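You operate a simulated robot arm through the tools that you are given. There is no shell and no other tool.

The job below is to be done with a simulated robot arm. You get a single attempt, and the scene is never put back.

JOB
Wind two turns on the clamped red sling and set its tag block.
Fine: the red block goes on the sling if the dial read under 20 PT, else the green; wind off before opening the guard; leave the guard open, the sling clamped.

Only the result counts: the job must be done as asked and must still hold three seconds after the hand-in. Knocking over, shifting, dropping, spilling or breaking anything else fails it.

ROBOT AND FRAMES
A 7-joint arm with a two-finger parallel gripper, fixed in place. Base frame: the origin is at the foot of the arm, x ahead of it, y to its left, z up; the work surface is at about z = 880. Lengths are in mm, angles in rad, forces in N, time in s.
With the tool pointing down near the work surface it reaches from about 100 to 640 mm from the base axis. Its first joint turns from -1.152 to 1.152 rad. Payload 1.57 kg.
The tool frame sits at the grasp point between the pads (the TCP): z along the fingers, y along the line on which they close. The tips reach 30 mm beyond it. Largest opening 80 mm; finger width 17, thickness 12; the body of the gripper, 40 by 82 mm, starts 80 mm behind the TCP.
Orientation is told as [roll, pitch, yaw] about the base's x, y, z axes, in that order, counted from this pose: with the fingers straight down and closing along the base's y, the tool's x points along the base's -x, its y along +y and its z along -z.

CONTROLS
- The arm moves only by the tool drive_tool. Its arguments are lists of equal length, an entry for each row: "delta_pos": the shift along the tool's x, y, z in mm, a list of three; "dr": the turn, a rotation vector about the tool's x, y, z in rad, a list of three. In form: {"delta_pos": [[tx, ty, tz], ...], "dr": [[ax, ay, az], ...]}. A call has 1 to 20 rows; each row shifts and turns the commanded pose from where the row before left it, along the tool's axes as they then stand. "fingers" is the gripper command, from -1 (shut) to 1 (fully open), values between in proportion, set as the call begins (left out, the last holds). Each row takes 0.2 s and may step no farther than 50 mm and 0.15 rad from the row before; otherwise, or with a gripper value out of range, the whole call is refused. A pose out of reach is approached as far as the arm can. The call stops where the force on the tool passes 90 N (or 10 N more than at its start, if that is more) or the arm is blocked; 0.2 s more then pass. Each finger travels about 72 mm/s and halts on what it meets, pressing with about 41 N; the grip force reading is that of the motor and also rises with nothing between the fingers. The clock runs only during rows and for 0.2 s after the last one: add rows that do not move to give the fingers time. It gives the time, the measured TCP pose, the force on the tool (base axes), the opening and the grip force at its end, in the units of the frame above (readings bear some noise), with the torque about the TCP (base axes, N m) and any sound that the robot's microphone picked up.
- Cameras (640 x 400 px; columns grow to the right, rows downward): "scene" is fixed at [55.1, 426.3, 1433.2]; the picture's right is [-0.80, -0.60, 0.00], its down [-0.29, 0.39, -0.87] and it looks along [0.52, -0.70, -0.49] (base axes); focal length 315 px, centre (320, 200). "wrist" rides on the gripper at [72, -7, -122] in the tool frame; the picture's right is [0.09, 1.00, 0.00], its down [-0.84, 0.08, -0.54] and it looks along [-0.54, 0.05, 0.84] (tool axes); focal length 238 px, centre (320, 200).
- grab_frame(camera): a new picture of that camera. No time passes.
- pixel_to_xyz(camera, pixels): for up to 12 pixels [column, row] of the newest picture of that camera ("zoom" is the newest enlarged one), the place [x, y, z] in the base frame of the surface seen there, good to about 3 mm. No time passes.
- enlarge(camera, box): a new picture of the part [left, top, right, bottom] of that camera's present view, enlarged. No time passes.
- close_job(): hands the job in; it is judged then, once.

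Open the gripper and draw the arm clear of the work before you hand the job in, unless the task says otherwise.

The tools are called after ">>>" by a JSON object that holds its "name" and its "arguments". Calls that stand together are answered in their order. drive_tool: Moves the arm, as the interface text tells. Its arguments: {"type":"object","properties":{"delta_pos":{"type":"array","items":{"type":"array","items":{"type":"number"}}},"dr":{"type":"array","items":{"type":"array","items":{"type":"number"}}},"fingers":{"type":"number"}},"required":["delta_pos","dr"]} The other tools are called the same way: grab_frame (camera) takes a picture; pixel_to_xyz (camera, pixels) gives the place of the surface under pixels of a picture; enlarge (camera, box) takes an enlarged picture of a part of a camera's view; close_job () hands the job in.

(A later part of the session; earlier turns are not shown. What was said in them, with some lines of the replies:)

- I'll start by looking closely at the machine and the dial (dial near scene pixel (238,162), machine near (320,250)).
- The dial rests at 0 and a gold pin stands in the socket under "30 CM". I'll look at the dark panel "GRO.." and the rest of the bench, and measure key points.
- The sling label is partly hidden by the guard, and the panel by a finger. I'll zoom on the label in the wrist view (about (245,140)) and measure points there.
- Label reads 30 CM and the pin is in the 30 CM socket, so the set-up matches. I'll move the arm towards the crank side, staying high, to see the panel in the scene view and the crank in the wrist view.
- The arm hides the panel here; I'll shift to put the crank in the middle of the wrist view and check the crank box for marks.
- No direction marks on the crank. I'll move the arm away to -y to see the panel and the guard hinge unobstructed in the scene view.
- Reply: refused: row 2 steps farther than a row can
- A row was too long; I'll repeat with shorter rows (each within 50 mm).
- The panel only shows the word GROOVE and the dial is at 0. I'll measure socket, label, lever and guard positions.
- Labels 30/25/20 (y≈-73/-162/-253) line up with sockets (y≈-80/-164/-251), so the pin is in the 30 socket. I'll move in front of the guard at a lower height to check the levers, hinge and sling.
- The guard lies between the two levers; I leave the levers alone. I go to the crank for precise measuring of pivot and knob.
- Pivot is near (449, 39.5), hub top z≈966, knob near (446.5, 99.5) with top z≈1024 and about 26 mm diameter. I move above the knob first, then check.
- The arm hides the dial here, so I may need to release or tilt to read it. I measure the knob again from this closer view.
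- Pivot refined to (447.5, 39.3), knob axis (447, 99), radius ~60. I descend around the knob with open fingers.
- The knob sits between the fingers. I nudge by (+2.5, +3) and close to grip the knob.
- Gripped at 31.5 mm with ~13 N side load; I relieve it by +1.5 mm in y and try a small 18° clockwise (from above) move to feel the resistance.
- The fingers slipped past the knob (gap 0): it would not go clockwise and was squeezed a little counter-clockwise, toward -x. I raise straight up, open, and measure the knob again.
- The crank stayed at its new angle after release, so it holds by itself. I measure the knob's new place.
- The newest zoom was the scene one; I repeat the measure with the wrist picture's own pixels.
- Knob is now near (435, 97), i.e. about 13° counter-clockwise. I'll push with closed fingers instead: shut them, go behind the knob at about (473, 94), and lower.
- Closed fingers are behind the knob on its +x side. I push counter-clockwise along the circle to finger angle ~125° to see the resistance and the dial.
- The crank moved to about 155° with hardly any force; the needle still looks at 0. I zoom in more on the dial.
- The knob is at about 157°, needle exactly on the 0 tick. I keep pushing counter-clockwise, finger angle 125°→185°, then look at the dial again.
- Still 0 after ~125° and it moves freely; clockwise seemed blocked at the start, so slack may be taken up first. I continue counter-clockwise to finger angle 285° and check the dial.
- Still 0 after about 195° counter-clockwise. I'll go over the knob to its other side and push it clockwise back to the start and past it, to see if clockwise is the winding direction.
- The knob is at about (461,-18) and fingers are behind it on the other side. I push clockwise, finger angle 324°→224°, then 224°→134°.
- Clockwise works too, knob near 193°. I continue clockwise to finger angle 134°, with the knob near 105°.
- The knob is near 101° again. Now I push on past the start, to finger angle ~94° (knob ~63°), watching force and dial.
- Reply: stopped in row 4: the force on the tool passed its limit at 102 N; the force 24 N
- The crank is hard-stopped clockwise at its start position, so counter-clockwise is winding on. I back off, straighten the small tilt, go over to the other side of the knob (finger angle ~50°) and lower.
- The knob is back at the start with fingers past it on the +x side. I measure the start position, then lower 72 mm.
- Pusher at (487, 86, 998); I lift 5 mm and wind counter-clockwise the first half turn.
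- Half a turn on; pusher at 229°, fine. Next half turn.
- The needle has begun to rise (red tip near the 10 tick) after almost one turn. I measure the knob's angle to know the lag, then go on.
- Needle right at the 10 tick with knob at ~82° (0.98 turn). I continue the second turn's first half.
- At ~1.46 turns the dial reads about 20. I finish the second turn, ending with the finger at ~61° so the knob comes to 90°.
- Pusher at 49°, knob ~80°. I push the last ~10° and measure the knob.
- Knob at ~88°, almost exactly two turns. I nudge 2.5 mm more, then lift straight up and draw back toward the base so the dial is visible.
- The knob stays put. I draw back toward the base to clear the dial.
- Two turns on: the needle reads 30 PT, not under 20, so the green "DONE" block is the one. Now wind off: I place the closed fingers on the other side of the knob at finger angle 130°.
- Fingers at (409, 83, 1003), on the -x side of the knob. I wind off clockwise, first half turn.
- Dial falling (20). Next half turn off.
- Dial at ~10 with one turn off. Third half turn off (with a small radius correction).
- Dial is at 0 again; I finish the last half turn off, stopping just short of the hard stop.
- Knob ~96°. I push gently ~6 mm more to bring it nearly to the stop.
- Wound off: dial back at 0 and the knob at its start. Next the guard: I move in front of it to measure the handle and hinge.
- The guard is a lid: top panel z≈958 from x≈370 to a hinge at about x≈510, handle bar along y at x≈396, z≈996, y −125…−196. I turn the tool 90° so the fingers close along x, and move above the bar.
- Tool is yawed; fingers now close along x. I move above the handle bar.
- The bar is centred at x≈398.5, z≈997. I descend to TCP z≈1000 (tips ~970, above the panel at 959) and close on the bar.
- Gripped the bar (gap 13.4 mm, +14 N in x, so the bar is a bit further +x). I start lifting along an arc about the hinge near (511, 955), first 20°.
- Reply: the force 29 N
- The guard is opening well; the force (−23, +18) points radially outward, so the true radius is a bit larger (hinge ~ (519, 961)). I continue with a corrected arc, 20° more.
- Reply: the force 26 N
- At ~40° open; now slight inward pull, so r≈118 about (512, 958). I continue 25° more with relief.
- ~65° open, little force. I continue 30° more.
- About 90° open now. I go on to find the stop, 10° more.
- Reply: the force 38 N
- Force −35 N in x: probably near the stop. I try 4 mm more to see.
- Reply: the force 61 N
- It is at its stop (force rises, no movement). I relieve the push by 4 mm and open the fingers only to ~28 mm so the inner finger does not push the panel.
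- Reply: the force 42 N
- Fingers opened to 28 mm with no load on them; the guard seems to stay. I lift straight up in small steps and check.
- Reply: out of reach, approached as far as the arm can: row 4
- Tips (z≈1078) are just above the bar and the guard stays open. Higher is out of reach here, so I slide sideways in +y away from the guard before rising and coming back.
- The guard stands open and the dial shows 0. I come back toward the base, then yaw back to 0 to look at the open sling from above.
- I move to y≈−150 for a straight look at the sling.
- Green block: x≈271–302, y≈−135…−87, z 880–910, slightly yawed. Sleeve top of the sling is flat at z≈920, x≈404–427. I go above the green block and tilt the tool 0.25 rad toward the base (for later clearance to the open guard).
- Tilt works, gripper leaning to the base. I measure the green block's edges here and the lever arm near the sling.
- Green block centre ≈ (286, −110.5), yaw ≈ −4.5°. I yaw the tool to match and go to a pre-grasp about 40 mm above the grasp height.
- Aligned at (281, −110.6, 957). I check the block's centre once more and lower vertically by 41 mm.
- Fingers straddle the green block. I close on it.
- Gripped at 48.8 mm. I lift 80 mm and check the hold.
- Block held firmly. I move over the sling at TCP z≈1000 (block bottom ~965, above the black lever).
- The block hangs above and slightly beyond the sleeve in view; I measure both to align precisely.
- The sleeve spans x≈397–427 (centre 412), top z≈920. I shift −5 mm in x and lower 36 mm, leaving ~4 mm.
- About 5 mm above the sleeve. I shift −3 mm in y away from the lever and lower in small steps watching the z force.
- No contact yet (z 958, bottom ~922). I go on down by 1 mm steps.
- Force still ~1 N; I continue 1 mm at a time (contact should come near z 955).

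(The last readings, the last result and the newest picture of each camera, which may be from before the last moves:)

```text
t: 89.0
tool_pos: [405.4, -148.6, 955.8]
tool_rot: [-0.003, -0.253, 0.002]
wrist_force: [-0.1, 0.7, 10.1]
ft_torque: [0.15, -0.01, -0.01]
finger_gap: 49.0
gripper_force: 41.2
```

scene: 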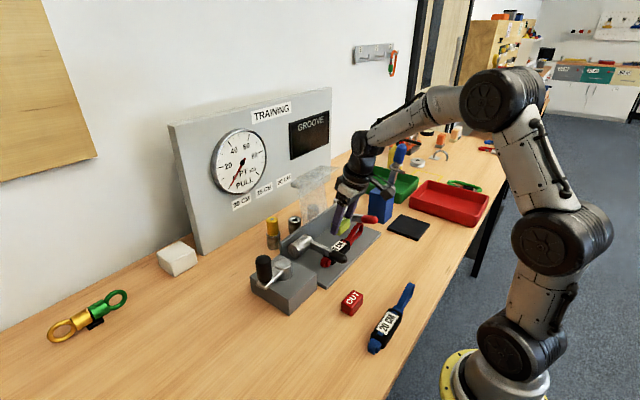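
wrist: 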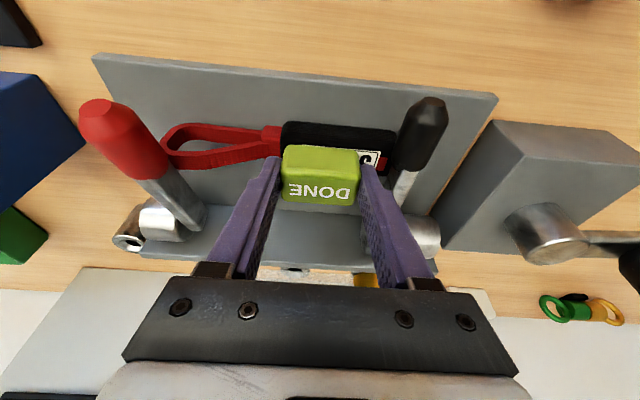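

Contact: 10 N upward, the block rests on the sleeve. I open the fingers to ~60 mm.

>>> {"name": "drive_tool", "arguments": {"delta_pos": [[0, 0, 0], [0, 0, 0], [0, 0, 0]], "dr": [[0, 0, 0], [0, 0, 0], [0, 0, 0]], "fingers": 0.48}}

>>> {"name": "grab_frame", "arguments": {"camera": "wrist"}}

>>> {"name": "enlarge", "arguments": {"camera": "wrist", "box": [240, 90, 430, 230]}}

>>> {"name": "enlarge", "arguments": {"camera": "scene", "box": [300, 190, 390, 280]}}

```text
t: 89.8
tool_pos: [406.9, -147.6, 954.4]
tool_rot: [0.0, -0.249, 0.0]
wrist_force: [0.0, -0.4, -0.2]
ft_torque: [0.02, 0.03, -0.02]
finger_gap: 59.2
gripper_force: 0.0
```

```text
taken
```

wrist: 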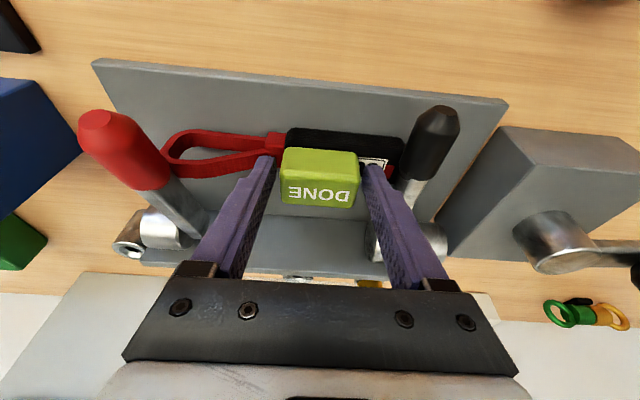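

```text
2.86 times, centred on (335, 160) of wrist
```

zoom: 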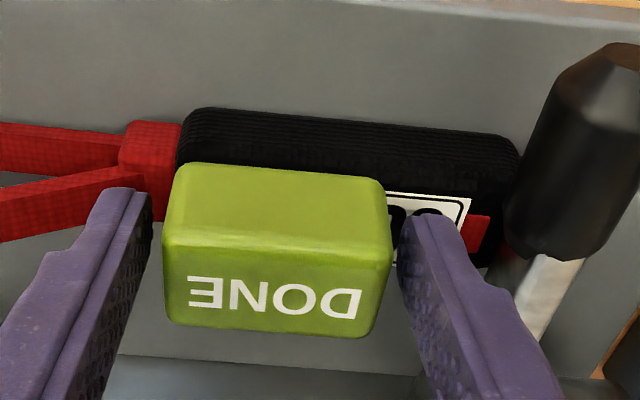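

```text
4.44 times, centred on (345, 235) of scene
```

zoom: 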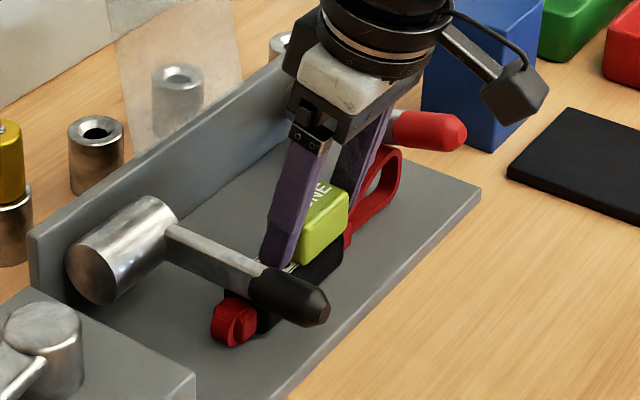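

Released; the block sits on the sleeve. I lift straight up slowly (base z) and check it stays.

>>> {"name": "pixel_to_xyz", "arguments": {"camera": "wrist", "pixels": [[320, 185], [320, 172], [320, 200], [286, 188], [354, 190], [320, 160]]}}

>>> {"name": "drive_tool", "arguments": {"delta_pos": [[-2.5, 0, -9.7], [-4.9, 0, -19.4], [-6.2, 0, -24.2], [-7.4, 0, -29.1], [0, 0, 0]], "dr": [[0, 0, 0], [0, 0, 0], [0, 0, 0], [0, 0, 0], [0, 0, 0]]}}

>>> {"name": "grab_frame", "arguments": {"camera": "wrist"}}

>>> {"name": "grab_frame", "arguments": {"camera": "scene"}}

>>> {"name": "enlarge", "arguments": {"camera": "scene", "box": [290, 180, 400, 290]}}

```text
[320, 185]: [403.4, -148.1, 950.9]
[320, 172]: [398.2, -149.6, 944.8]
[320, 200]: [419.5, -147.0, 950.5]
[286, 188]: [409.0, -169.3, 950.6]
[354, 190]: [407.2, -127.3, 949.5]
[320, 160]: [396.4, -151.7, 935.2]
```

```text
t: 91.0
tool_pos: [407.8, -149.4, 1039.2]
tool_rot: [-0.002, -0.249, -0.002]
wrist_force: [-0.1, 0.5, -0.4]
ft_torque: [-0.01, 0.02, 0.0]
finger_gap: 59.0
gripper_force: 0.1
```

```text
taken
```

wrist: 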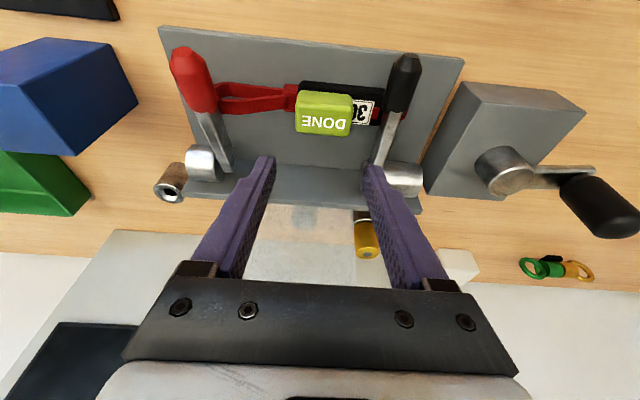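

```text
taken
```

scene: 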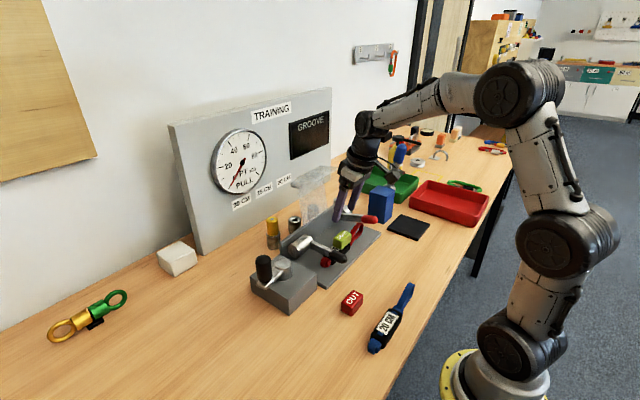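

```text
3.64 times, centred on (345, 235) of scene
```

zoom: 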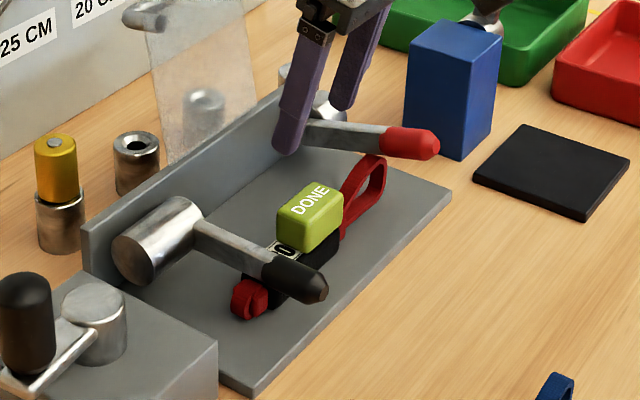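

The green block sits flat on the sling (top z≈950), guard open, levers untouched. I draw the arm back and up, straighten it, open the gripper fully and take final looks.

>>> {"name": "drive_tool", "arguments": {"delta_pos": [[25, 10, -32], [25, 15, -32], [25, 20, -30], [0, 0, 0], [0, 0, 0]], "dr": [[0, 0, 0], [0, 0, 0], [0, 0.125, 0], [0, 0.124, 0], [0, 0, 0]], "fingers": 1}}

>>> {"name": "grab_frame", "arguments": {"camera": "scene"}}

>>> {"name": "enlarge", "arguments": {"camera": "scene", "box": [200, 120, 400, 300]}}

>>> {"name": "grab_frame", "arguments": {"camera": "wrist"}}

```text
t: 92.2
tool_pos: [309.3, -102.2, 1111.4]
tool_rot: [-0.003, 0.0, 0.0]
wrist_force: [0.8, -0.2, 0.1]
ft_torque: [-0.01, 0.01, 0.0]
finger_gap: 80.2
gripper_force: 0.1
```

```text
taken
```

scene: 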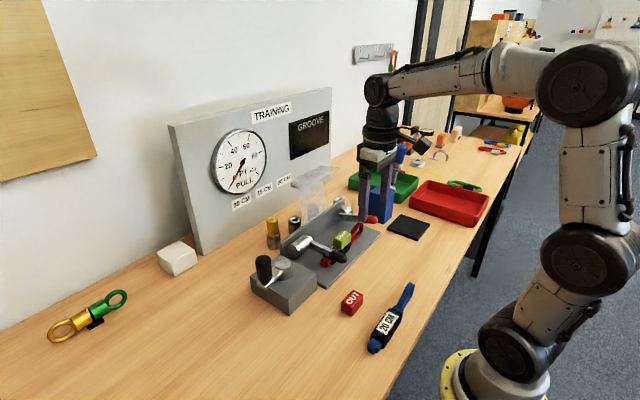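

```text
2.22 times, centred on (300, 210) of scene
```

zoom: 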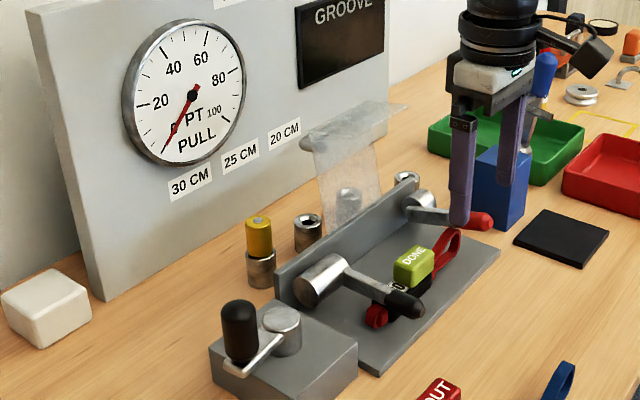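

```text
taken
```

wrist: 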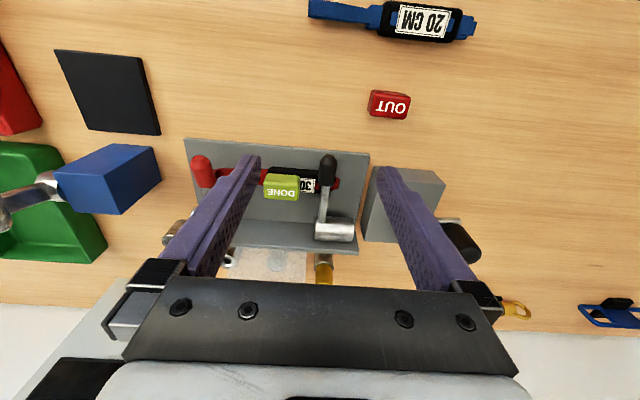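

Everything is in place: dial 0, guard open, green block on the clamped sling. I raise the arm further and let a second pass to confirm stability.

>>> {"name": "drive_tool", "arguments": {"delta_pos": [[0, 20, -45], [0, 20, -45], [0, 20, -40], [0, 0, 0], [0, 0, 0], [0, 0, 0], [0, 0, 0], [0, 0, 0]], "dr": [[0, 0, 0], [0, 0, 0], [0, 0, 0], [0, 0, 0], [0, 0, 0], [0, 0, 0], [0, 0, 0], [0, 0, 0]]}}

>>> {"name": "grab_frame", "arguments": {"camera": "scene"}}

>>> {"name": "enlarge", "arguments": {"camera": "scene", "box": [200, 120, 400, 300]}}

```text
t: 94.0
tool_pos: [312.3, -45.9, 1243.7]
tool_rot: [0.002, -0.001, -0.001]
wrist_force: [0.1, 0.1, 0.8]
ft_torque: [0.0, 0.0, 0.01]
finger_gap: 80.2
gripper_force: 0.1
```

```text
taken
```

scene: 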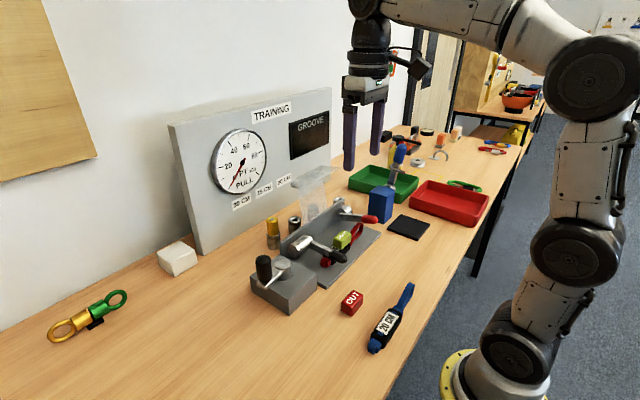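

```text
2.22 times, centred on (300, 210) of scene
```

zoom: 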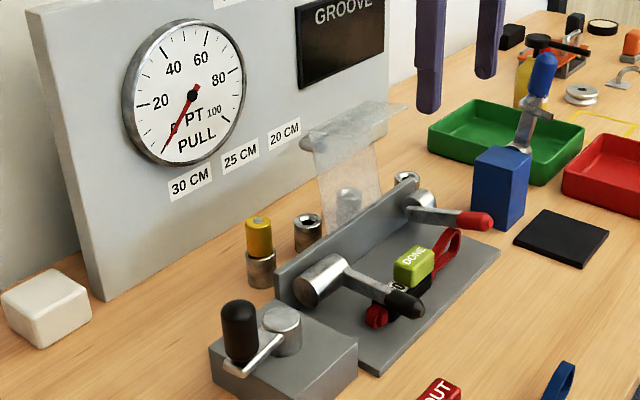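

The scene is stable: needle at 0, guard standing open, green block (345, 240) on the sling, clamp levers as they were, arm clear and gripper open. I hand the job in.

>>> {"name": "close_job", "arguments": {}}

```text
The job is handed in.
```

The job is handed in. The red sling was wound two turns and the dial read 30 PT. That is not under 20, so I put the green "DONE" block on the sling.

- **Winding:** On is counter-clockwise. Before winding I turned the crank about half a turn on and back to find this out; the dial stayed at 0 then. I wound both turns off until the dial read 0, before touching the guard. The crank stopped about 5° short of its end stop.
- **Guard:** It is open as far as it goes and stayed up after I let go.
- **Block:** It sits flat on the sling's black sleeve, just beside the "30 CM" label.
- **Clamp:** I did not touch the red and black levers, so the sling is clamped as I found it.

The gripper is open and the arm is clear. Nothing else looked moved in the last pictures. I don't have the judging result.
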